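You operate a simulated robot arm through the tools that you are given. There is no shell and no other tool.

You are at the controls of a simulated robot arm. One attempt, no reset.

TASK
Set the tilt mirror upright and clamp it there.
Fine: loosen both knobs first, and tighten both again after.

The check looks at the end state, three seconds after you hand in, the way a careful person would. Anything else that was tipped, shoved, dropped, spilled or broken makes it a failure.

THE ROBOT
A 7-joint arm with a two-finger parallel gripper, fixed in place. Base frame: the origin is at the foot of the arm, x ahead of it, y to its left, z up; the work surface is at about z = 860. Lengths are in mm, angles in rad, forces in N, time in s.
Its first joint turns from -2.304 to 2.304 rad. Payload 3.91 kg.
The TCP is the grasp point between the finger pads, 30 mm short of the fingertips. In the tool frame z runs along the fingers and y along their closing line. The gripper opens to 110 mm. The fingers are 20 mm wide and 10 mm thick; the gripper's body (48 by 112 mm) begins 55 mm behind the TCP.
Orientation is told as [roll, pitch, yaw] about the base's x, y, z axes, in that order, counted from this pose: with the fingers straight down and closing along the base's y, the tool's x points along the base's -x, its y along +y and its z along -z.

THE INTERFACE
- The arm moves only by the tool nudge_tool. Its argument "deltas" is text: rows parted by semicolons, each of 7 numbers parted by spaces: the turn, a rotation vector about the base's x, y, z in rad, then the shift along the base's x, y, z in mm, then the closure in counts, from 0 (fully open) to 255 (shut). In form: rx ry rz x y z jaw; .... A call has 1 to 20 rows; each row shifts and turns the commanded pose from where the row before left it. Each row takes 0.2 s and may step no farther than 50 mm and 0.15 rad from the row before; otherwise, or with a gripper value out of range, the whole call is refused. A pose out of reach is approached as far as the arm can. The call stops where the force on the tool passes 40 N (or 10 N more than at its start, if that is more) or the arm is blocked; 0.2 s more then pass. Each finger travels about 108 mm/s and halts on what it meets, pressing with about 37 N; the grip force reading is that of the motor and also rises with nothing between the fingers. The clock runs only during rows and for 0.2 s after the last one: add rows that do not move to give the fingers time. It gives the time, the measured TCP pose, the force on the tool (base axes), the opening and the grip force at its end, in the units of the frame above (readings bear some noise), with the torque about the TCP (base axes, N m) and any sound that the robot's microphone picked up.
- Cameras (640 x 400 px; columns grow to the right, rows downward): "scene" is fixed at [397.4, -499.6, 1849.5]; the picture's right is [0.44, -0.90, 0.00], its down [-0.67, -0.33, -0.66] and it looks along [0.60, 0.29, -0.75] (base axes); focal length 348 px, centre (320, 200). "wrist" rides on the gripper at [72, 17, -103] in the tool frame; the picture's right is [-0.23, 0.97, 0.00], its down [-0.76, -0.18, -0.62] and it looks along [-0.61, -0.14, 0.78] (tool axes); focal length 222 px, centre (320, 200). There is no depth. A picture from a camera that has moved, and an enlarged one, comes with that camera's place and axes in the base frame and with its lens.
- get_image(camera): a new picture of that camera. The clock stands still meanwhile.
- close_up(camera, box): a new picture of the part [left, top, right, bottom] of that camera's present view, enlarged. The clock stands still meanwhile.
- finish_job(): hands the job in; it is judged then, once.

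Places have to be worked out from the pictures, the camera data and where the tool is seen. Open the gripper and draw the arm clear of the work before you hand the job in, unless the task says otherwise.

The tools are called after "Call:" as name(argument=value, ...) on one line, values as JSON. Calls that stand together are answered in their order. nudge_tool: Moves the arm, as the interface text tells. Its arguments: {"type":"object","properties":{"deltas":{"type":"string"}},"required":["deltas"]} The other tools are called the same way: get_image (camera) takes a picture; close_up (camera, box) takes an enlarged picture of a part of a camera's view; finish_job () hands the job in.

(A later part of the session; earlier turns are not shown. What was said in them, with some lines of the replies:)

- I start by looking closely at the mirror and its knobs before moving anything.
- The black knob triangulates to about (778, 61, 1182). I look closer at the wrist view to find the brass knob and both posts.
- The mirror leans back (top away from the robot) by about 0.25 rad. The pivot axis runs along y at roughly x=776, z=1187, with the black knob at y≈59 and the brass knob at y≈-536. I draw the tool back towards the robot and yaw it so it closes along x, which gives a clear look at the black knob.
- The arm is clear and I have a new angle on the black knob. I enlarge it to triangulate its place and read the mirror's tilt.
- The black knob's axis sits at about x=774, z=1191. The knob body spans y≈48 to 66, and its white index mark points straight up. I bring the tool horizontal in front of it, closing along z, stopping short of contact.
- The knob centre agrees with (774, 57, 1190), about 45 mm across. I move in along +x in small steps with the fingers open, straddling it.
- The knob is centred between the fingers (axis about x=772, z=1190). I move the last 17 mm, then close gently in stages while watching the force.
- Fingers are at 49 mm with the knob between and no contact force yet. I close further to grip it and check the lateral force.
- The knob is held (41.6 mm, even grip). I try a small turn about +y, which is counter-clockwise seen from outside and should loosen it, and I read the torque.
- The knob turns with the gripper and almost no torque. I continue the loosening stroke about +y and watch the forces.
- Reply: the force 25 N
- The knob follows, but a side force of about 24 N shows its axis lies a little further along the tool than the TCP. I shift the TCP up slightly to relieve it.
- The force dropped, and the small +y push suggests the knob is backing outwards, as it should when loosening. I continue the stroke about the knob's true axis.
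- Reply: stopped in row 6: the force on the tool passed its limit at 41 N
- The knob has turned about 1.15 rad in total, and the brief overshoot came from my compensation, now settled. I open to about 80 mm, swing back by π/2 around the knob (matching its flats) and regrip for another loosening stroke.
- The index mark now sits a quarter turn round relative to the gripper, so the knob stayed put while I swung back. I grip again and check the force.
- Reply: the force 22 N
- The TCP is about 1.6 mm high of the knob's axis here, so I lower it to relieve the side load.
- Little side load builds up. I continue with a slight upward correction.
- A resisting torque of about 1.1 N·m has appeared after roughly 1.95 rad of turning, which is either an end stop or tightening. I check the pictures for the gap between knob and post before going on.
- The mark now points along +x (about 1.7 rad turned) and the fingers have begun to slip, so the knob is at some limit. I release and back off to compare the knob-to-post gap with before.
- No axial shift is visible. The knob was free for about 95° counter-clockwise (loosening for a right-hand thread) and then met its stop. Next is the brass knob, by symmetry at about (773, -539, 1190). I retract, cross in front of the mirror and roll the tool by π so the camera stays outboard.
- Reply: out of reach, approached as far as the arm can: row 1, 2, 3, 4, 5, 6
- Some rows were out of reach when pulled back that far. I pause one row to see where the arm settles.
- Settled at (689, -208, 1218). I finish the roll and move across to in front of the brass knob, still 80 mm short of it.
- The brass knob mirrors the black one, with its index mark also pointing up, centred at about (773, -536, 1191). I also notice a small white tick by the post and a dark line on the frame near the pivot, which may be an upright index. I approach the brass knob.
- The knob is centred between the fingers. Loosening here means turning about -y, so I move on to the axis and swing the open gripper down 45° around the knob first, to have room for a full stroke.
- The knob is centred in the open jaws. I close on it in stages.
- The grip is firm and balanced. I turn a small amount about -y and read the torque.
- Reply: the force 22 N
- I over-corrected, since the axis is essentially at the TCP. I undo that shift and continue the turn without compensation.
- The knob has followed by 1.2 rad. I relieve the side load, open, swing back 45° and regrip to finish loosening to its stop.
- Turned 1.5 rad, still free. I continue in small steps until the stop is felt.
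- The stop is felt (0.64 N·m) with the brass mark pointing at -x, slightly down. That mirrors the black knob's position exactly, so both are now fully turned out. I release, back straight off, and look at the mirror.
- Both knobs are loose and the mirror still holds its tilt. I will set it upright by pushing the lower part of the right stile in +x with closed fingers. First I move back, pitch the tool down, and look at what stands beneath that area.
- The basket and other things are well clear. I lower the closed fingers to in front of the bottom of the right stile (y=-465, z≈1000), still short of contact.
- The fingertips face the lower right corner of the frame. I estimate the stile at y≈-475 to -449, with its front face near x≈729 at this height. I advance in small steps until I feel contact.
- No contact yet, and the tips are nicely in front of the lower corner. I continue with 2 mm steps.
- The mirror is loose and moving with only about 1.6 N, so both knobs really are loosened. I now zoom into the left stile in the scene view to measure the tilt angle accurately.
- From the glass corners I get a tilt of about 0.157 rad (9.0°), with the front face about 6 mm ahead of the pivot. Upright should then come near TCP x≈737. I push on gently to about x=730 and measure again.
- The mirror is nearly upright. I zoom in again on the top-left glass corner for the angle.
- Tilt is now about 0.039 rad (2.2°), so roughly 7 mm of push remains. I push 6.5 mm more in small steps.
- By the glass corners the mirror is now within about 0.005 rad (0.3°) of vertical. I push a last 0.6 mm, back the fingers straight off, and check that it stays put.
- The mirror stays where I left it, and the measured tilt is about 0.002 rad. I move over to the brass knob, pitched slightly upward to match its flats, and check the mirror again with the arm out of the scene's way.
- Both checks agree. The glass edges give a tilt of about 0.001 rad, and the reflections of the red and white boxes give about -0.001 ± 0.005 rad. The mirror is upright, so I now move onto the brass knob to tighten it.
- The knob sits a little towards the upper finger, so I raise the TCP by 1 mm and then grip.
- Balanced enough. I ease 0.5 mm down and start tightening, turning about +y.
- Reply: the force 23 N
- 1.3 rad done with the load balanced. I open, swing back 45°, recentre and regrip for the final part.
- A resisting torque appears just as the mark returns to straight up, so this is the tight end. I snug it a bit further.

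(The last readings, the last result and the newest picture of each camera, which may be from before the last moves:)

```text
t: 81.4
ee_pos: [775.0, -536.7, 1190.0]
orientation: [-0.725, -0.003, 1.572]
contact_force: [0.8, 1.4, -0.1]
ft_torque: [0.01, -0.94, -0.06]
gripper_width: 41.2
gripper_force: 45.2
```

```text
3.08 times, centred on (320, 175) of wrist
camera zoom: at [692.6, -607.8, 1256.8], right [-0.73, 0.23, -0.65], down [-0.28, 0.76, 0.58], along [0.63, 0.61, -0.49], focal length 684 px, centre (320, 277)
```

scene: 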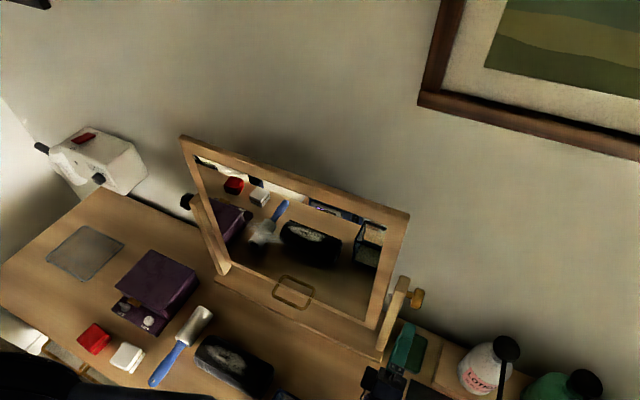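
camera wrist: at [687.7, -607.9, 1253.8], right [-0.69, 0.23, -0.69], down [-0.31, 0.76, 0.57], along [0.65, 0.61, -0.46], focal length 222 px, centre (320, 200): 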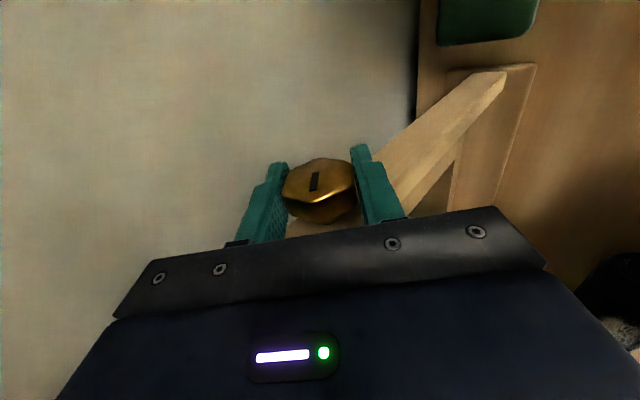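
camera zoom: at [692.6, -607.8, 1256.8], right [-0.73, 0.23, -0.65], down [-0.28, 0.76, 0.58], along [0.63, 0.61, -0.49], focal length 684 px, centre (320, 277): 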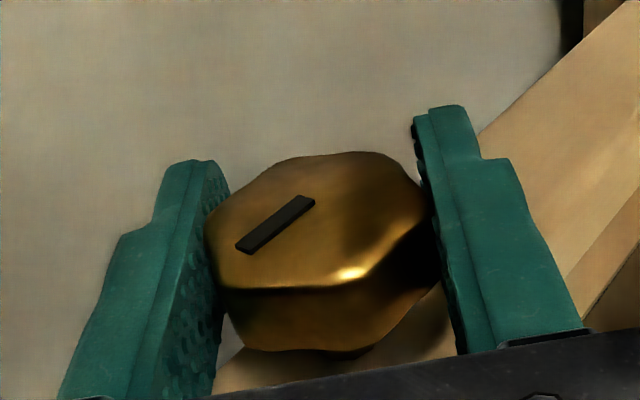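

The brass knob is tight (about 0.94 N·m against me). I open and back out along the tool axis, then check the knob and the mirror.

Call:
nudge_tool(deltas="0 0 0 0 0 0 150; 0 0 0 0 0 0 70; 0 0 0 0 0 0 0; 0 0 0 0 0 0 0; 0 0 0 -10 0 11.3 0; 0 0 0 -20 0 22.5 0; 0 0 0 -25 0 28 0; 0 -0.1 0 -20 -5 0 0; 0 0 0 0 0 0 0")

Call:
get_image(camera="wrist")

Call:
close_up(camera="scene", box=[170, 120, 240, 165])

Call:
close_up(camera="scene", box=[200, 230, 270, 275])

Call:
get_image(camera="scene")

```text
t: 83.4
ee_pos: [698.7, -541.2, 1251.2]
orientation: [-0.828, 0.001, 1.572]
contact_force: [0.7, 0.0, -0.6]
ft_torque: [-0.02, 0.03, -0.04]
gripper_width: 110.1
gripper_force: 0.1
```

```text
taken
camera wrist: at [610.9, -613.1, 1310.1], right [-0.66, 0.23, -0.72], down [-0.34, 0.76, 0.55], along [0.67, 0.61, -0.42], focal length 222 px, centre (320, 200)
```

wrist: 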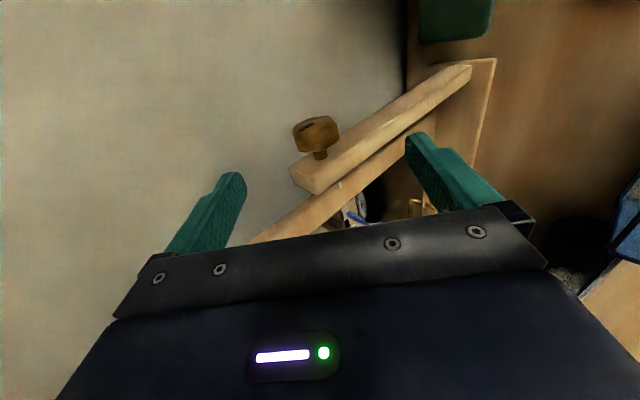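

```text
8.89 times, centred on (205, 142) of scene
camera zoom: at [397.4, -499.6, 1849.5], right [0.44, -0.9, 0.0], down [-0.67, -0.33, -0.66], along [0.6, 0.29, -0.75], focal length 3093 px, centre (1342, 711)
```

zoom: 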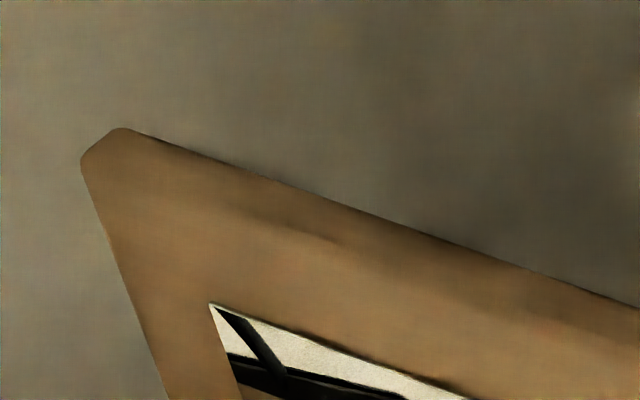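

```text
8.89 times, centred on (235, 252) of scene
camera zoom: at [397.4, -499.6, 1849.5], right [0.44, -0.9, 0.0], down [-0.67, -0.33, -0.66], along [0.6, 0.29, -0.75], focal length 3093 px, centre (1076, -267)
```

zoom: 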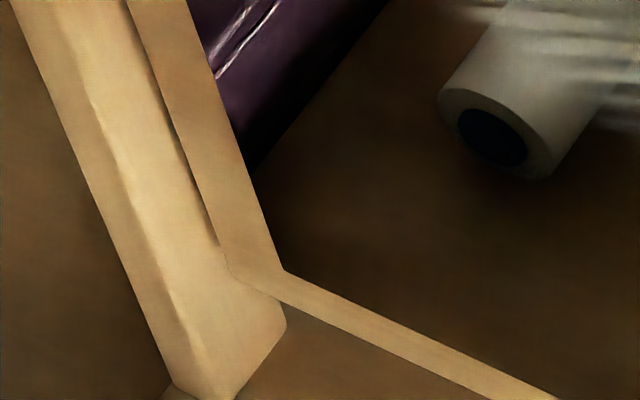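

```text
taken
```

scene: 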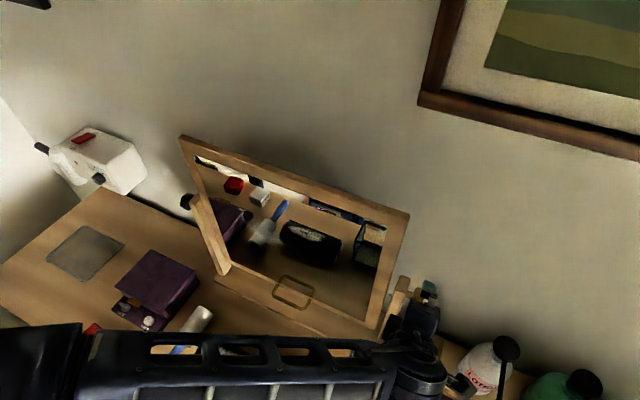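

The mirror has not moved. I check the brass knob's mark after release.

Call:
close_up(camera="wrist", box=[270, 95, 370, 200])

```text
3.81 times, centred on (320, 148) of wrist
camera zoom: at [610.9, -613.1, 1310.1], right [-0.66, 0.23, -0.72], down [-0.34, 0.76, 0.55], along [0.67, 0.61, -0.42], focal length 846 px, centre (320, 400)
```

zoom: 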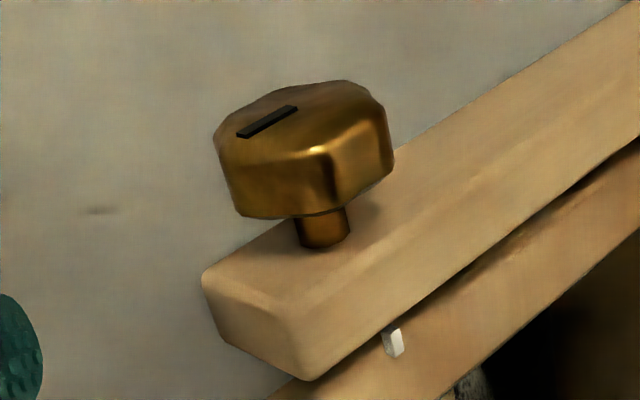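

The brass mark is back to upright or a touch past it, so it is at least as tight as at the start. Now I cross over to the black knob, rolling the tool back by π about its axis and staying well clear of the mirror.

Call:
nudge_tool(deltas="0 0 0 -20 0 0 0; 0 0 0 -20 0 0 0; 0 0 0 -18 0 0 0; 0.1102 0 -0.1012 0 28.5 0 0; 0.1102 0 -0.1012 0 28.5 0 0; 0.1102 0 -0.1012 0 28.5 0 0; 0.1102 0 -0.1012 0 28.5 0 0; 0.1102 0 -0.1012 0 28.5 0 0; 0.1102 0 -0.1012 0 28.5 0 0; 0.1102 0 -0.1012 0 28.5 0 0; 0.1102 0 -0.1012 0 28.5 0 0; 0.1102 0 -0.1012 0 28.5 0 0; 0.1102 0 -0.1012 0 28.5 0 0; 0 0 0 0 0 0 0")

Call:
get_image(camera="scene")

```text
t: 86.4
ee_pos: [642.0, -256.5, 1250.7]
orientation: [-0.079, -0.825, 0.106]
contact_force: [-0.3, -0.7, -0.4]
ft_torque: [0.01, -0.03, -0.03]
gripper_width: 110.1
gripper_force: 0.0
```

```text
taken
```

scene: 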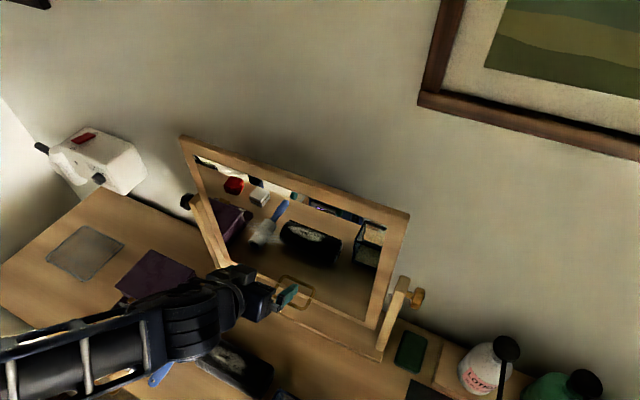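

Halfway across, all reachable and clear. I finish the crossing and the roll.

Call:
nudge_tool(deltas="0.1102 0 -0.1012 0 28.5 0 0; 0.1102 0 -0.1012 0 28.5 0 0; 0.1102 0 -0.1012 0 28.5 0 0; 0.1102 0 -0.1012 0 28.5 0 0; 0.1102 0 -0.1012 0 28.5 0 0; 0.1102 0 -0.1012 0 28.5 0 0; 0.1102 0 -0.1012 0 28.5 0 0; 0.1102 0 -0.1012 0 28.5 0 0; 0.1102 0 -0.1012 0 28.5 0 0; 0.1102 0 -0.1012 0 28.5 0 0; 0.1102 0 -0.1012 0 28.5 0 0; 0 0 0 0 0 0 0")

Call:
get_image(camera="wrist")

```text
t: 89.0
ee_pos: [597.1, -87.9, 1170.7]
orientation: [0.803, -0.217, -1.365]
contact_force: [0.5, 0.3, -0.9]
ft_torque: [0.04, -0.01, -0.03]
gripper_width: 109.8
gripper_force: 0.2
out of reach, approached as far as the arm can: row 8, 9, 10, 11
```

```text
taken
camera wrist: at [516.5, -12.5, 1237.7], right [0.68, 0.07, 0.73], down [-0.42, -0.78, 0.46], along [0.6, -0.62, -0.5], focal length 222 px, centre (320, 200)
```

wrist: 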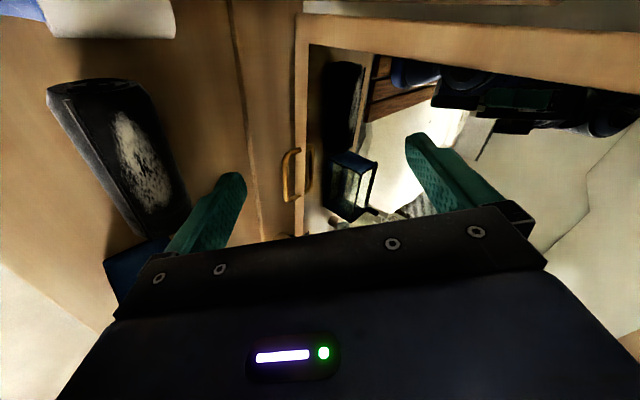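

The last rows were out of reach and the arm settled at (597, -88, 1171). I check the scene before recovering.

Call:
get_image(camera="scene")

Call:
nudge_tool(deltas="0 0 0 5 0 15 0; 0 0 0 5 0 15 0; 0 0 0 0 0 0 0")

```text
taken
```

scene: 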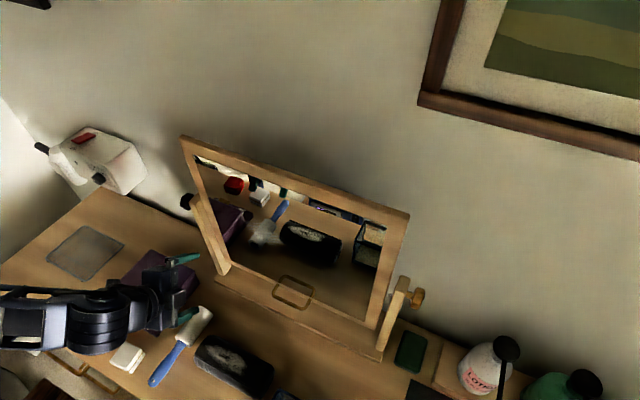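

```text
t: 89.8
ee_pos: [597.8, -87.9, 1177.1]
orientation: [0.803, -0.217, -1.366]
contact_force: [-1.3, -0.3, -0.4]
ft_torque: [0.0, 0.0, -0.04]
gripper_width: 110.0
gripper_force: 0.0
out of reach, approached as far as the arm can: row 1, 2
```

The arm ran into a joint limit in this configuration. I unroll back the way I came, raise, and then retake the route that worked at the start (pointing down, yaw, then pitch).

Call:
nudge_tool(deltas="-0.1102 0 0.1012 5 -15 8 0; -0.1102 0 0.1012 5 -15 8 0; -0.1102 0 0.1012 5 -15 8 0; -0.1102 0 0.1012 5 -15 8 0; -0.1102 0 0.1012 5 -15 8 0; -0.1102 0 0.1012 5 -15 10 0; -0.1102 0 0.1012 5 -15 10 0; -0.1102 0 0.1012 5 -15 10 0; -0.1102 0 0.1012 5 -15 10 0; 0 0 0 0 0 0 0")

Call:
get_image(camera="scene")

```text
t: 92.0
ee_pos: [644.4, -223.5, 1257.6]
orientation: [-0.084, -0.824, 0.112]
contact_force: [0.0, -0.8, -0.2]
ft_torque: [0.0, 0.01, 0.01]
gripper_width: 110.1
gripper_force: 0.0
```

```text
taken
```

scene: 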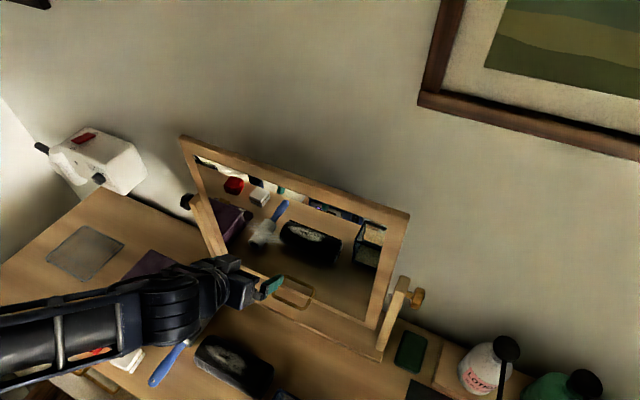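

Recovered. Now I finish squaring the roll, and raise while pitching down to vertical, towards the original start configuration but farther back from the mirror.

Call:
nudge_tool(deltas="0.0552 0 -0.0507 0 20 20 0; 0 0.1377 0 1 27 20 0; 0 0.1377 0 1 27 20 0; 0 0.1377 0 1 27 20 0; 0 0.1377 0 1 27 20 0; 0 0.1377 0 1 27 20 0; 0 0.1377 0 1 27 20 0; 0 0 0 0 30 16 0; 0 0 0 0 6 0 0; 0 0 0 0 0 0 0")

Call:
get_image(camera="scene")

```text
t: 94.2
ee_pos: [649.4, -5.1, 1414.5]
orientation: [-0.003, 0.0, 0.001]
contact_force: [-0.5, -0.7, -0.4]
ft_torque: [-0.01, 0.0, -0.04]
gripper_width: 110.2
gripper_force: 0.1
```

```text
taken
```

scene: 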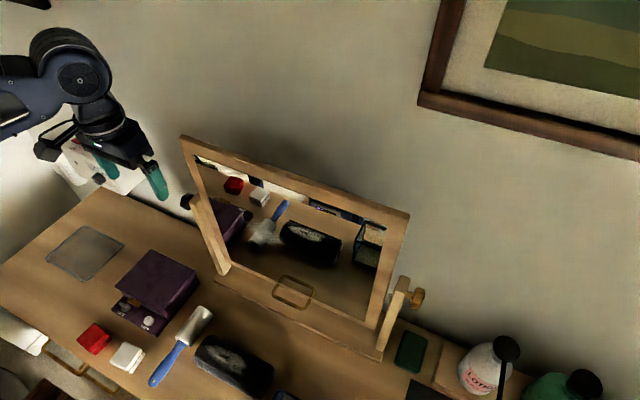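

That worked. Now the yaw of -π/2 along the same route as at the start, then a pitch to about 0.975 rad below horizontal to match the black knob's flats.

Call:
nudge_tool(deltas="0 0 -0.1428 -4.5 8 -6 0; 0 0 -0.1428 -4.5 8 -6 0; 0 0 -0.1428 -4.5 8 -6 0; 0 0 -0.1428 -4.5 8 -6 0; 0 0 -0.1428 -4.5 8 -6 0; 0 0 -0.1428 -4.5 8 -6 0; 0 0 -0.1428 -4.5 8 -6 0; 0 0 -0.1428 -4.5 8 -6 0; 0 0 -0.1428 -4.5 8 -6 0; 0 0 -0.1428 -4.5 8 -6 0; 0 0 -0.1428 -4.5 8 -6 0; 0 -0.1192 0 10 -5 -12 0; 0 -0.1192 0 10 -5 -12 0; 0 -0.1192 0 10 -5 -12 0; 0 -0.1192 0 10 -5 -12 0; 0 -0.1192 0 10 -5 -12 0; 0 0 0 0 0 0 0")

Call:
get_image(camera="wrist")

Call:
get_image(camera="scene")

```text
t: 97.8
ee_pos: [489.5, -159.4, 1175.4]
orientation: [0.594, -0.001, -1.565]
contact_force: [-0.2, 0.0, -0.7]
ft_torque: [0.03, 0.01, 0.03]
gripper_width: 110.1
gripper_force: 0.0
out of reach, approached as far as the arm can: row 6, 7, 8, 9, 10, 11, 12, 13, 14, 15
```

```text
taken
camera wrist: at [445.5, -85.5, 1270.8], right [0.81, -0.22, 0.55], down [-0.49, -0.76, 0.42], along [0.32, -0.61, -0.73], focal length 222 px, centre (320, 200)
```

wrist: 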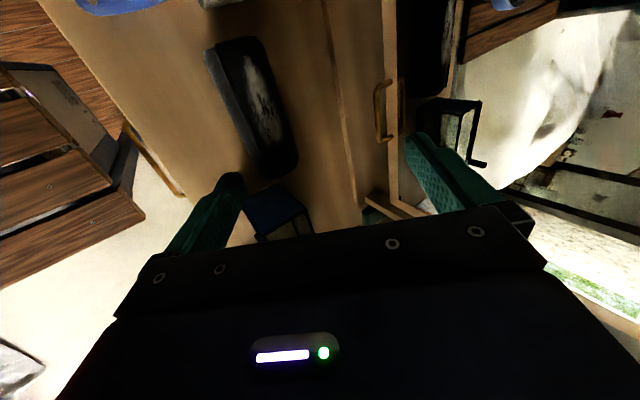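

```text
taken
```

scene: 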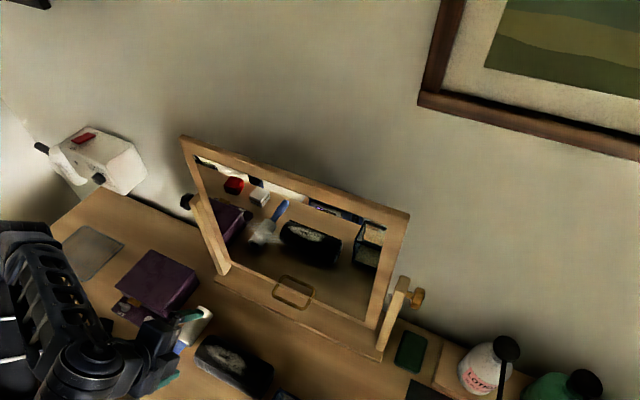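

The arm's joint configuration no longer allows that yaw, and it settled at (490, -159, 1175), clear of everything. Instead I'll use the other roll (as on the brass side), since its camera offset stays well clear of the now-vertical mirror. I raise and roll the tool that way.

Call:
nudge_tool(deltas="0 0 0 5 0 10 0; -0.0838 0 0.124 8 4 8 0; -0.0838 0 0.124 8 4 8 0; -0.0838 0 0.124 8 4 8 0; -0.0838 0 0.124 8 4 8 0; -0.0838 0 0.124 8 4 8 0; -0.0838 0 0.124 8 4 8 0; -0.0838 0 0.124 8 4 8 0; -0.0838 0 0.124 8 4 8 0; -0.0838 0 0.124 8 4 8 0; -0.0838 0 0.124 8 4 8 0; 0 0 0 0 0 0 0")

Call:
get_image(camera="scene")

```text
t: 100.4
ee_pos: [569.6, -119.5, 1256.0]
orientation: [0.049, -0.594, -0.088]
contact_force: [-0.7, -0.3, -0.1]
ft_torque: [0.04, 0.01, 0.01]
gripper_width: 109.9
gripper_force: 0.1
out of reach, approached as far as the arm can: row 1
```

```text
taken
```

scene: 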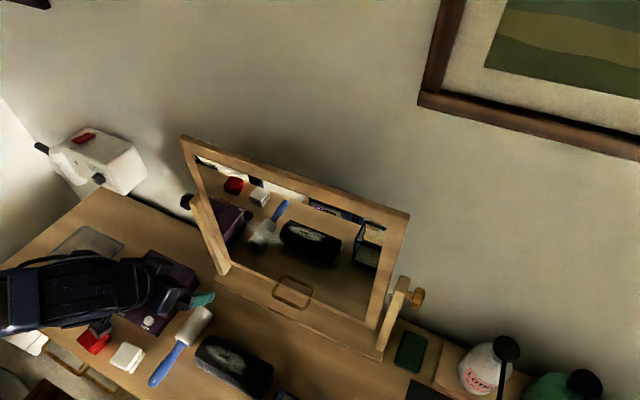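

Recovered and mid-roll. I continue the roll while moving across to in front of the black knob.

Call:
nudge_tool(deltas="-0.0838 0 0.124 7 16 0 0; -0.0838 0 0.124 7 16 0 0; -0.0838 0 0.124 7 16 0 0; -0.0838 0 0.124 7 16 0 0; -0.0838 0 0.124 7 16 0 0; -0.0838 0 0.124 7 16 0 0; -0.0838 0 0.124 7 16 0 0; -0.0838 0 0.124 7 16 0 0; -0.0838 0 0.124 7 16 0 0; -0.0838 0 0.124 7 16 0 0; -0.0838 0 0.124 7 16 0 0; 0 0 0 0 0 0 0")

Call:
get_image(camera="wrist")

Call:
get_image(camera="scene")

```text
t: 103.0
ee_pos: [645.8, 57.0, 1256.0]
orientation: [-0.596, 0.001, 1.572]
contact_force: [-0.2, 0.0, 0.4]
ft_torque: [0.0, -0.03, 0.03]
gripper_width: 109.9
gripper_force: 0.1
```

```text
taken
camera wrist: at [574.2, -14.6, 1332.7], right [-0.81, 0.23, -0.55], down [-0.2, 0.76, 0.62], along [0.55, 0.61, -0.57], focal length 222 px, centre (320, 200)
```

wrist: 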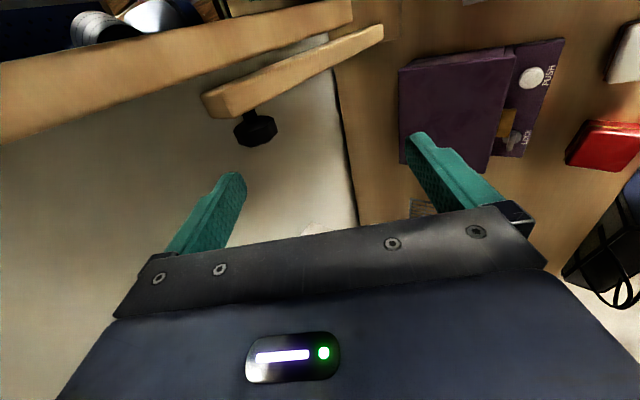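

```text
taken
```

scene: 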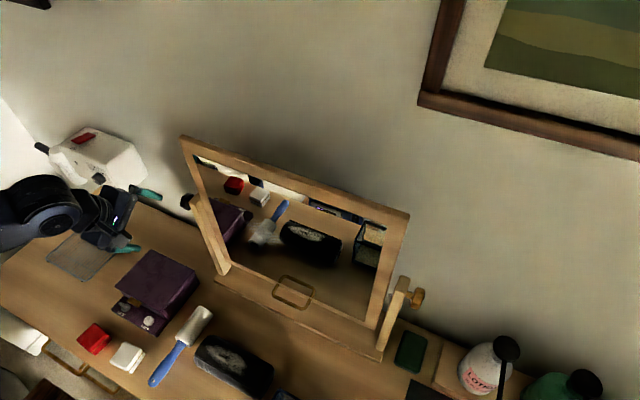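

The tool is exactly where I wanted it. I move to a point 80 mm out along the tool axis from the black knob, then look before going in.

Call:
nudge_tool(deltas="0 0 0 17 0 0 0; 0 0 0 17 0 0 0; 0 0 0 17 0 0 0; 0 0 0 16 0 0 0; 0 0 0 16 0 0 0; 0 0 0 0 0 0 0")

Call:
get_image(camera="wrist")

Call:
close_up(camera="scene", box=[110, 140, 250, 260])

```text
t: 104.4
ee_pos: [729.9, 56.0, 1255.5]
orientation: [-0.596, -0.001, 1.572]
contact_force: [0.4, 0.2, 0.8]
ft_torque: [-0.04, 0.01, 0.02]
gripper_width: 109.9
gripper_force: 0.0
```

```text
taken
camera wrist: at [657.9, -14.5, 1332.8], right [-0.81, 0.23, -0.55], down [-0.2, 0.76, 0.62], along [0.56, 0.61, -0.57], focal length 222 px, centre (320, 200)
```

wrist: 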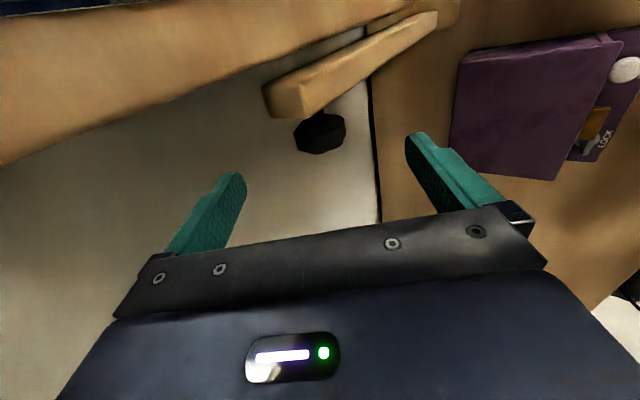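

```text
3.33 times, centred on (180, 200) of scene
camera zoom: at [397.4, -499.6, 1849.5], right [0.44, -0.9, 0.0], down [-0.67, -0.33, -0.66], along [0.6, 0.29, -0.75], focal length 1160 px, centre (787, 200)
```

zoom: 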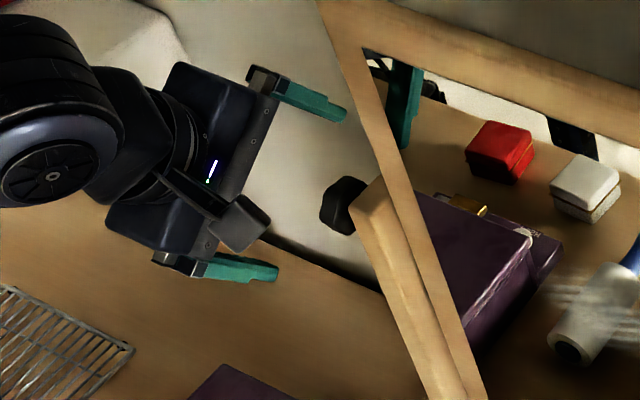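

The knob appears exactly where predicted. I go in along the tool axis, watching for contact.

Call:
nudge_tool(deltas="0 0 0 5.6 0 -8.3 0; 0 0 0 5.6 0 -8.3 0; 0 0 0 5.6 0 -8.3 0; 0 0 0 5.6 0 -8.3 0; 0 0 0 5.6 0 -8.3 0; 0 0 0 5.6 0.1 -8.3 0; 0 0 0 5.6 0.1 -8.3 0; 0 0 0 4.8 0.1 -7.2 0; 0 0 0 0 0 0 0")

Call:
get_image(camera="wrist")

Call:
close_up(camera="scene", box=[110, 140, 250, 260])

```text
t: 106.4
ee_pos: [773.7, 57.3, 1190.3]
orientation: [-0.594, 0.0, 1.572]
contact_force: [-1.0, -0.5, 0.6]
ft_torque: [0.03, -0.01, -0.02]
gripper_width: 110.2
gripper_force: 0.1
```

```text
taken
camera wrist: at [701.4, -13.9, 1267.1], right [-0.81, 0.23, -0.55], down [-0.2, 0.76, 0.62], along [0.56, 0.61, -0.57], focal length 222 px, centre (320, 200)
```

wrist: 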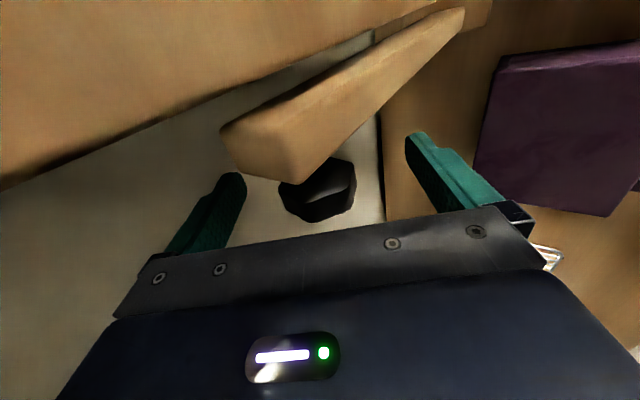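

```text
3.33 times, centred on (180, 200) of scene
camera zoom: at [397.4, -499.6, 1849.5], right [0.44, -0.9, 0.0], down [-0.67, -0.33, -0.66], along [0.6, 0.29, -0.75], focal length 1160 px, centre (787, 200)
```

zoom: 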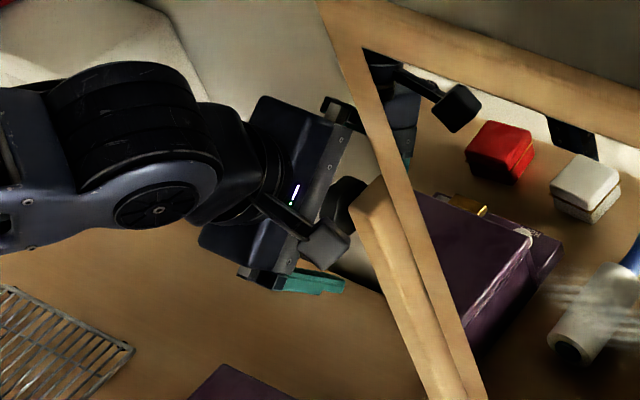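

The knob is well centred. I close in stages.

Call:
nudge_tool(deltas="0 0 0 0 -0.5 0 100; 0 0 0 0 0 0 140; 0 0 0 0 0 0 140; 0 0 0 0 0 0 152; 0 0 0 0 0 0 160; 0 0 0 0 0 0 160")

Call:
close_up(camera="wrist", box=[220, 110, 420, 240])

```text
t: 107.8
ee_pos: [773.5, 57.5, 1190.4]
orientation: [-0.595, 0.001, 1.569]
contact_force: [2.7, 0.2, 2.1]
ft_torque: [0.01, -0.01, 0.03]
gripper_width: 42.1
gripper_force: 1.2
```

```text
3.08 times, centred on (320, 175) of wrist
camera zoom: at [701.3, -14.4, 1267.2], right [-0.81, 0.23, -0.55], down [-0.2, 0.76, 0.62], along [0.56, 0.61, -0.57], focal length 684 px, centre (320, 277)
```

zoom: 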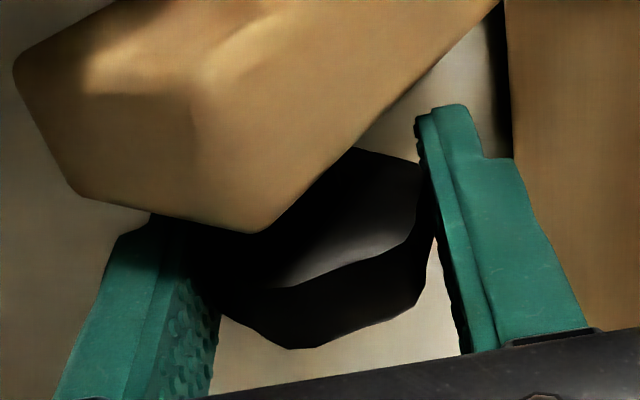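

Call:
nudge_tool(deltas="0 0 0 0.15 0 0.1 180; 0 0 0 0 0 0 215; 0 0 0 0 0 0 215; 0 -0.1 0 0 0 0 215; 0 -0.1 0 0 0 0 215; 0 0 0 0 0 0 215")

```text
t: 109.2
ee_pos: [773.5, 56.8, 1191.4]
orientation: [-0.792, 0.001, 1.571]
contact_force: [5.8, 1.6, -2.1]
ft_torque: [0.99, -0.02, 0.83]
gripper_width: 41.0
gripper_force: 44.6
```

The knob turns with low torque about its axis. I continue tightening about -y.

Call:
nudge_tool(deltas="0 -0.1 0 0.2 0 -0.1 215; 0 -0.1 0 0.1 0 0 215; 0 -0.1 0 0 0 0 215; 0 0 0 0 0 0 215")

Call:
close_up(camera="wrist", box=[220, 110, 420, 240])

```text
t: 110.2
ee_pos: [774.9, 57.3, 1190.3]
orientation: [-1.095, 0.002, 1.572]
contact_force: [-2.2, 0.0, 3.8]
ft_torque: [-0.89, 0.01, -0.84]
gripper_width: 41.2
gripper_force: 44.5
```

```text
3.08 times, centred on (320, 175) of wrist
camera zoom: at [673.6, -14.6, 1223.6], right [-0.45, 0.23, -0.87], down [-0.47, 0.76, 0.44], along [0.76, 0.61, -0.23], focal length 684 px, centre (320, 277)
```

zoom: 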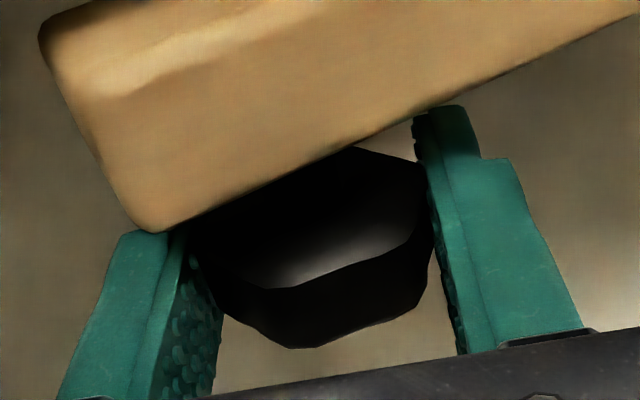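

The knob's outline stays fixed in the gripper's view, so it follows. I keep going.

Call:
nudge_tool(deltas="0 -0.1 0 0 0 0.2 215; 0 -0.1 0 0 0 0 215; 0 -0.1 0 0 0 0 215; 0 0 0 0 0 0 215")

```text
t: 111.2
ee_pos: [772.7, 56.6, 1190.1]
orientation: [-1.394, 0.0, 1.571]
contact_force: [-9.3, 2.1, -7.9]
ft_torque: [-0.45, 0.01, -1.11]
gripper_width: 41.0
gripper_force: 45.5
```

Call:
nudge_tool(deltas="0 -0.1 0 -0.5 0 -0.5 215; 0 -0.1 0 0 0 0 215; 0 -0.1 0 0 0 0 215; 0 0 0 0 0 0 215")

```text
t: 112.2
ee_pos: [773.8, 57.1, 1189.9]
orientation: [-1.694, 0.0, 1.57]
contact_force: [-1.9, -2.9, -7.4]
ft_torque: [0.13, 0.0, -0.89]
gripper_width: 41.5
gripper_force: 44.9
```

Call:
nudge_tool(deltas="0 -0.1 0 -0.1 0 -0.4 215; 0 -0.1 0 0 0 0 215; 0 -0.1 0 0 0 0 215; 0 0 0 0 0 0 215")

Call:
close_up(camera="wrist", box=[220, 110, 420, 240])

```text
t: 113.2
ee_pos: [773.2, 56.3, 1190.2]
orientation: [-1.995, 0.001, 1.572]
contact_force: [5.9, -2.0, -0.6]
ft_torque: [-0.41, -0.03, -0.3]
gripper_width: 41.3
gripper_force: 44.5
```

```text
3.08 times, centred on (320, 175) of wrist
camera zoom: at [685.9, -14.7, 1132.6], right [0.4, 0.23, -0.89], down [-0.64, 0.76, -0.09], along [0.65, 0.61, 0.45], focal length 684 px, centre (320, 277)
```

zoom: 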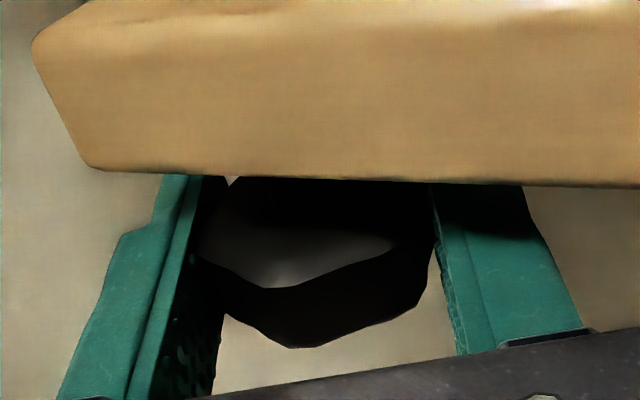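

1.4 rad done. I release, swing back 45°, recentre and regrip for the final snugging.

Call:
nudge_tool(deltas="0 0 0 0.2 0 0 215; 0 0 0 0 0 0 70; 0 0 0 0 0 0 70; 0 0 0 0 0 0 70; 0 0.1309 0 0 0 0 70; 0 0.1309 0 0 0 0 70; 0 0.1309 0 0 0 0 70; 0 0.1309 0 0 0 0 70; 0 0.1309 0 0 0 0 70; 0 0.1309 0 0 0 0 70; 0 0 0 0 0 0 140; 0 0 0 0 0 0 150; 0 0 0 0 0 0 160; 0 0 0 0 0 0 160")

Call:
close_up(camera="wrist", box=[220, 110, 420, 240])

```text
t: 116.2
ee_pos: [773.8, 56.0, 1189.5]
orientation: [-1.208, 0.0, 1.569]
contact_force: [2.4, 0.7, 3.0]
ft_torque: [-0.06, -0.01, 0.05]
gripper_width: 42.5
gripper_force: 1.3
```

```text
3.08 times, centred on (320, 175) of wrist
camera zoom: at [670.6, -14.7, 1211.5], right [-0.34, 0.23, -0.91], down [-0.52, 0.76, 0.39], along [0.78, 0.61, -0.14], focal length 684 px, centre (320, 277)
```

zoom: 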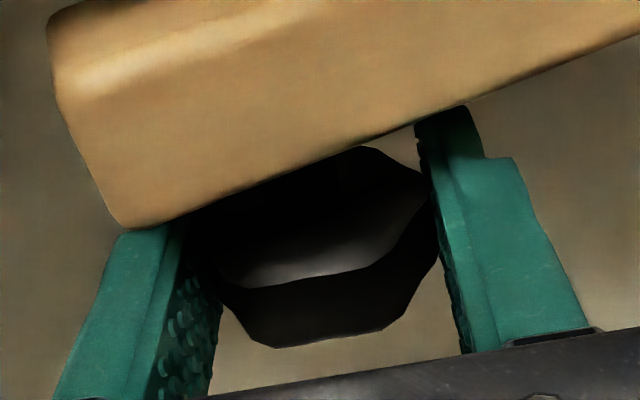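

Call:
nudge_tool(deltas="0 0 0 0.1 0 0.2 180; 0 0 0 0 0 0 220; 0 0 0 0 0 0 220; 0 -0.08 0 0 0 0 220; 0 -0.08 0 0 0 0 220; 0 0 0 0 0 0 220")

```text
t: 117.6
ee_pos: [772.3, 56.2, 1189.1]
orientation: [-1.37, 0.0, 1.57]
contact_force: [2.7, 4.3, 9.2]
ft_torque: [-0.24, 0.0, -0.58]
gripper_width: 41.3
gripper_force: 45.4
```

Call:
nudge_tool(deltas="0 -0.06 0 0.1 0.2 0.5 220; 0 -0.06 0 0 0 0 220; 0 0 0 0 0 0 220")

```text
t: 118.4
ee_pos: [774.2, 57.8, 1189.5]
orientation: [-1.489, 0.001, 1.572]
contact_force: [-0.3, -2.0, -0.7]
ft_torque: [-0.15, 0.03, -0.44]
gripper_width: 41.5
gripper_force: 44.4
```

Call:
nudge_tool(deltas="0 -0.05 0 0 0 0 220; 0 -0.05 0 0 0 0 220; 0 0 0 0 0 0 220")

```text
t: 119.2
ee_pos: [773.8, 56.3, 1189.6]
orientation: [-1.588, 0.001, 1.57]
contact_force: [-0.2, -6.6, -4.0]
ft_torque: [-0.17, 0.73, -0.34]
gripper_width: 41.7
gripper_force: 45.1
```

The tight end is reached (0.73 N·m). I snug it slightly more.

Call:
nudge_tool(deltas="0 -0.03 0 0 0 -0.2 220; 0 -0.02 0 0 0 0 220; 0 0 0 0 0 0 220")

```text
t: 120.0
ee_pos: [774.6, 57.4, 1190.4]
orientation: [-1.639, 0.0, 1.572]
contact_force: [-2.0, -5.4, -8.6]
ft_torque: [-0.07, 0.68, 0.04]
gripper_width: 41.3
gripper_force: 45.1
```

Call:
nudge_tool(deltas="0 -0.03 0 0 -0.2 -0.5 220; 0 -0.03 0 0 0 0 220; 0 0 0 0 0 0 220")

Call:
close_up(camera="wrist", box=[220, 110, 420, 240])

```text
t: 120.8
ee_pos: [773.3, 56.6, 1190.6]
orientation: [-1.699, 0.0, 1.57]
contact_force: [1.6, -5.0, -1.8]
ft_torque: [0.07, 0.45, -0.06]
gripper_width: 41.2
gripper_force: 44.8
```

```text
3.08 times, centred on (320, 175) of wrist
camera zoom: at [673.2, -14.5, 1160.8], right [0.12, 0.23, -0.97], down [-0.64, 0.76, 0.1], along [0.76, 0.61, 0.24], focal length 684 px, centre (320, 277)
```

zoom: 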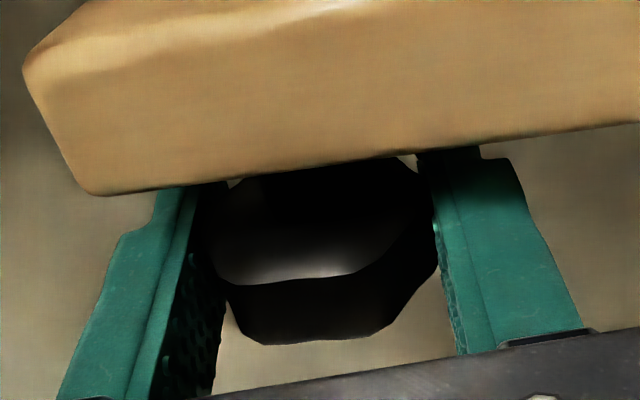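

The knob is at its stop and the fingers are starting to slip on it, so it is tight. I open and back out along the tool axis, then check the knob, the mirror and the surroundings.

Call:
nudge_tool(deltas="0 0 0 0 0 0 150; 0 0 0 0 0 0 70; 0 0 0 0 0 0 0; 0 0 0 0 0 0 0; 0 0.1 0 -10 0 -1 0; 0 0.1 0 -15 0 0 0; 0 0.1 0 -20 0 5 0; 0 0.1 0 -20 0 10 0; 0 0.1 0 -20 0 10 0; 0 0.1 0 -15 0 10 0; 0 0 0 0 0 0 0")

Call:
get_image(camera="wrist")

Call:
close_up(camera="scene", box=[170, 120, 240, 165])

Call:
close_up(camera="scene", box=[200, 230, 270, 275])

Call:
get_image(camera="scene")

```text
t: 123.2
ee_pos: [673.2, 57.5, 1223.7]
orientation: [-1.097, 0.0, 1.57]
contact_force: [-0.2, -0.1, -0.3]
ft_torque: [0.0, 0.0, -0.03]
gripper_width: 109.8
gripper_force: 0.0
```

```text
taken
camera wrist: at [573.5, -14.3, 1256.1], right [-0.44, 0.23, -0.87], down [-0.47, 0.76, 0.44], along [0.76, 0.61, -0.23], focal length 222 px, centre (320, 200)
```

wrist: 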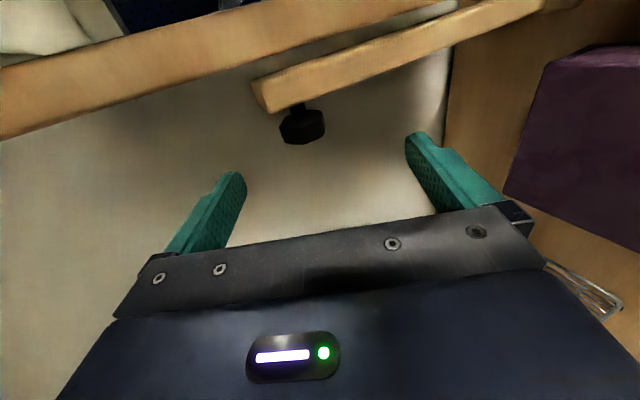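

```text
8.89 times, centred on (205, 142) of scene
camera zoom: at [397.4, -499.6, 1849.5], right [0.44, -0.9, 0.0], down [-0.67, -0.33, -0.66], along [0.6, 0.29, -0.75], focal length 3093 px, centre (1342, 711)
```

zoom: 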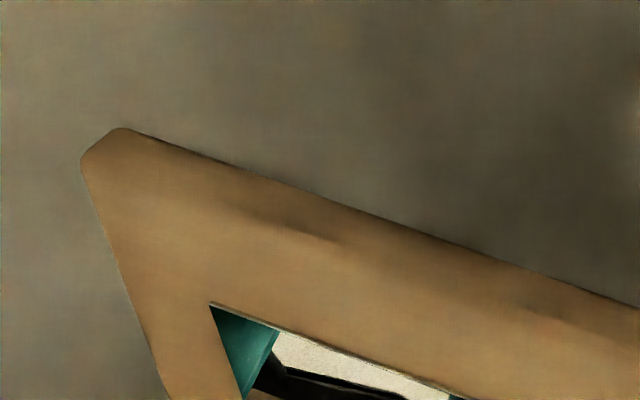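

```text
8.89 times, centred on (235, 252) of scene
camera zoom: at [397.4, -499.6, 1849.5], right [0.44, -0.9, 0.0], down [-0.67, -0.33, -0.66], along [0.6, 0.29, -0.75], focal length 3093 px, centre (1076, -267)
```

zoom: 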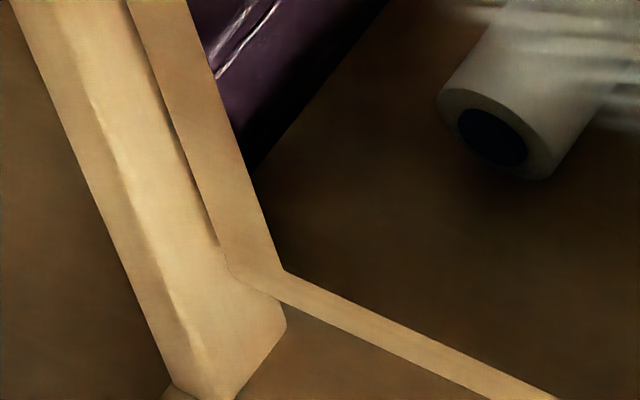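

```text
taken
```

scene: 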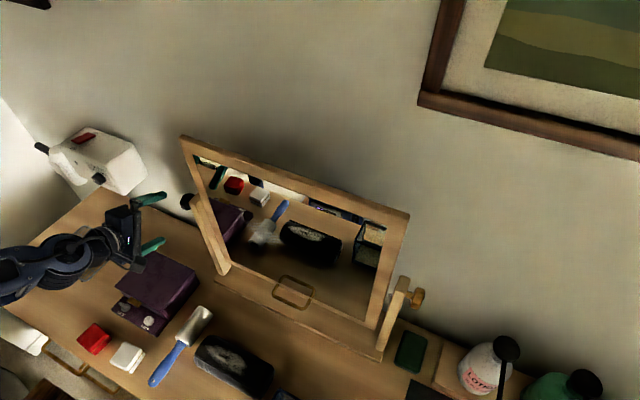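

Both the glass corners and the frame are exactly where I set them. I want one look at the black knob's outer face to confirm its mark is upright, so I bring the wrist camera round to that side, starting by raising and pitching down.

Call:
nudge_tool(deltas="0 0.1371 0 -4 8 14 0; 0 0.1371 0 -4 8 14 0; 0 0.1371 0 -4 8 14 0; 0 0.1371 0 -4 8 14 0; 0 0.1371 0 -4 8 14 0; 0 0.1371 0 -4 8 14 0; 0 0.1371 0 -4 8 14 0; 0 0.1371 0 -4 8 14 0; 0 0 0 0 0 0 0")

```text
t: 125.2
ee_pos: [641.9, 121.1, 1335.6]
orientation: [0.0, 0.0, 1.572]
contact_force: [0.5, 1.0, -0.2]
ft_torque: [-0.01, 0.02, 0.02]
gripper_width: 110.0
gripper_force: 0.0
```

Reached as commanded. Now I yaw the camera round towards the knob's outer face.

Call:
nudge_tool(deltas="0 0 -0.1447 4 5 -2.5 0; 0 0 -0.1447 4 5 -2.5 0; 0 0 -0.1447 4 5 -2.5 0; 0 0 -0.1447 4 5 -2.5 0; 0 0 -0.1447 4 5 -2.5 0; 0 0 -0.1447 4 5 -2.5 0; 0 0 -0.1447 4 5 -2.5 0; 0 0 -0.1447 4 5 -2.5 0; 0 0 -0.1447 4 5 -2.5 0; 0 0 -0.1447 4 5 -2.5 0; 0 0 -0.1447 4 5 -2.5 0; 0 0 -0.1447 4 5 -2.5 0; 0 0 -0.1447 4 5 -2.5 0; 0 0 -0.1447 4 5 -2.5 0; 0 0 -0.1447 4 5 -2.5 0; 0 0 0 0 0 0 0")

Call:
get_image(camera="wrist")

Call:
get_image(camera="scene")

```text
t: 128.6
ee_pos: [701.7, 196.2, 1297.4]
orientation: [-0.003, -0.001, -0.6]
contact_force: [-0.2, 0.0, 0.3]
ft_torque: [0.0, 0.02, -0.02]
gripper_width: 109.8
gripper_force: 0.0
```

```text
taken
camera wrist: at [651.3, 251.5, 1402.6], right [0.74, 0.67, 0.0], down [0.53, -0.58, 0.62], along [0.42, -0.46, -0.78], focal length 222 px, centre (320, 200)
```

wrist: 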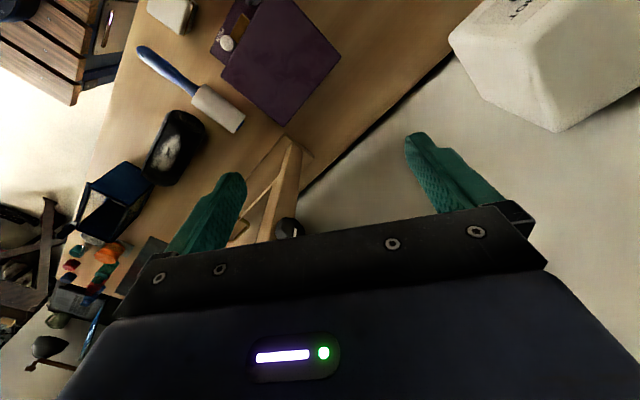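

```text
taken
```

scene: 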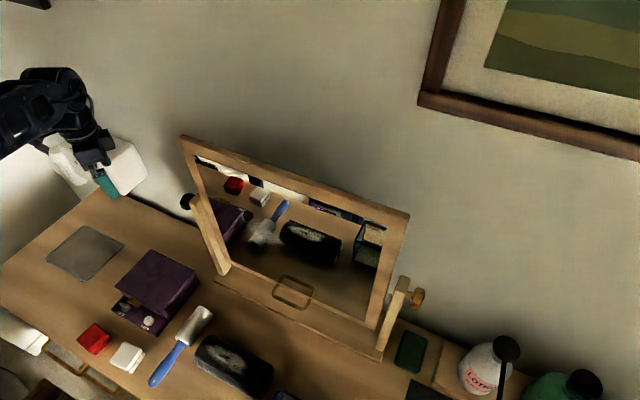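

Call:
close_up(camera="wrist", box=[250, 195, 330, 245])

```text
8.00 times, centred on (290, 220) of wrist
camera zoom: at [651.3, 251.5, 1402.6], right [0.74, 0.67, 0.0], down [0.53, -0.58, 0.62], along [0.42, -0.46, -0.78], focal length 1777 px, centre (560, 40)
```

zoom: 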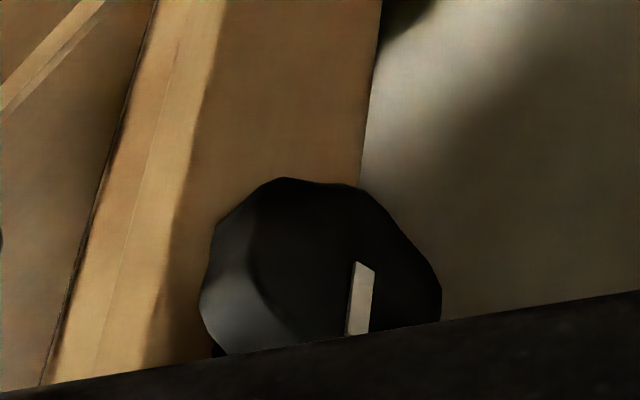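

The black knob's mark points straight up as well, so both knobs are back at their tight position and the mirror is still upright. I draw the open gripper up and back, then take a last look at everything.

Call:
nudge_tool(deltas="0 0 0 -10 0 15 0; 0 0 0 -10 0 20 0; 0 0 0 -10 0 20 0; 0 0 0 -10 0 20 0; 0 0 0 -10 0 20 0; 0 0 0 0 0 0 0; 0 0 0 0 0 0 0")

Call:
get_image(camera="scene")

Call:
close_up(camera="scene", box=[160, 110, 440, 370])

Call:
close_up(camera="scene", box=[200, 160, 340, 260])

```text
t: 130.2
ee_pos: [651.7, 195.9, 1394.3]
orientation: [-0.002, 0.0, -0.602]
contact_force: [-0.1, 0.1, -0.2]
ft_torque: [0.0, -0.01, 0.04]
gripper_width: 109.8
gripper_force: 0.0
```

```text
taken
```

scene: 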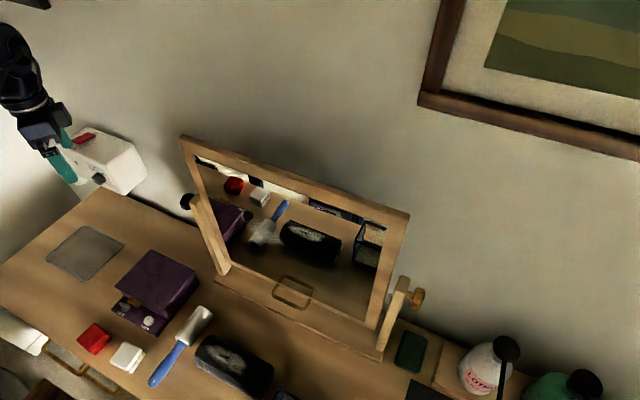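

```text
1.54 times, centred on (300, 240) of scene
camera zoom: at [397.4, -499.6, 1849.5], right [0.44, -0.9, 0.0], down [-0.67, -0.33, -0.66], along [0.6, 0.29, -0.75], focal length 535 px, centre (351, 138)
```

zoom: 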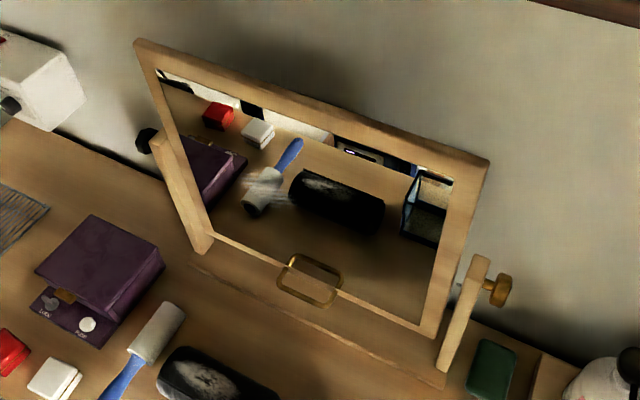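

```text
4.00 times, centred on (270, 210) of scene
camera zoom: at [397.4, -499.6, 1849.5], right [0.44, -0.9, 0.0], down [-0.67, -0.33, -0.66], along [0.6, 0.29, -0.75], focal length 1392 px, centre (520, 160)
```

zoom: 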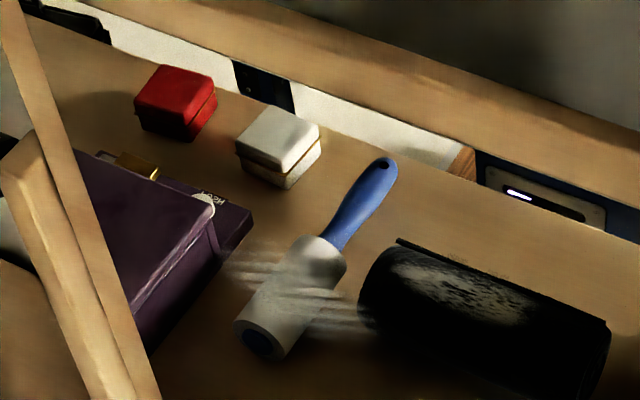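

The mirror is upright to within about 0.3° and its reflection hasn't changed since I set it. Both knob marks are back at the tight position, everything on the table is where it was, and the open gripper is well clear. I hand the job in.

Call:
finish_job()

```text
The job is handed in.
```

The mirror is upright and both knobs are tight again; the job is handed in.

- **Loosening:** I turned each knob about 1.75 rad to its stop. The mirror then moved under a push of only about 1.5 N.
- **Upright:** I pushed the lower right corner of the frame until the mirror stood vertical. The glass edges put it within about 0.3° of vertical, and the reflections of objects on the table agreed.
- **Clamping:** I turned both knobs back until they met resistance: about 0.9 N·m on the brass knob and 0.7 N·m on the black one. Both index marks point up again, as they did at the start, and the mirror did not move while I tightened. I did not push on the mirror afterwards to test the clamp.
- **Surroundings:** Nothing else on the table looks moved in the last picture. The gripper is open and clear of the work.

While crossing back to the black knob, the arm twice hit its joint limits and settled away from where I sent it, but it touched nothing.
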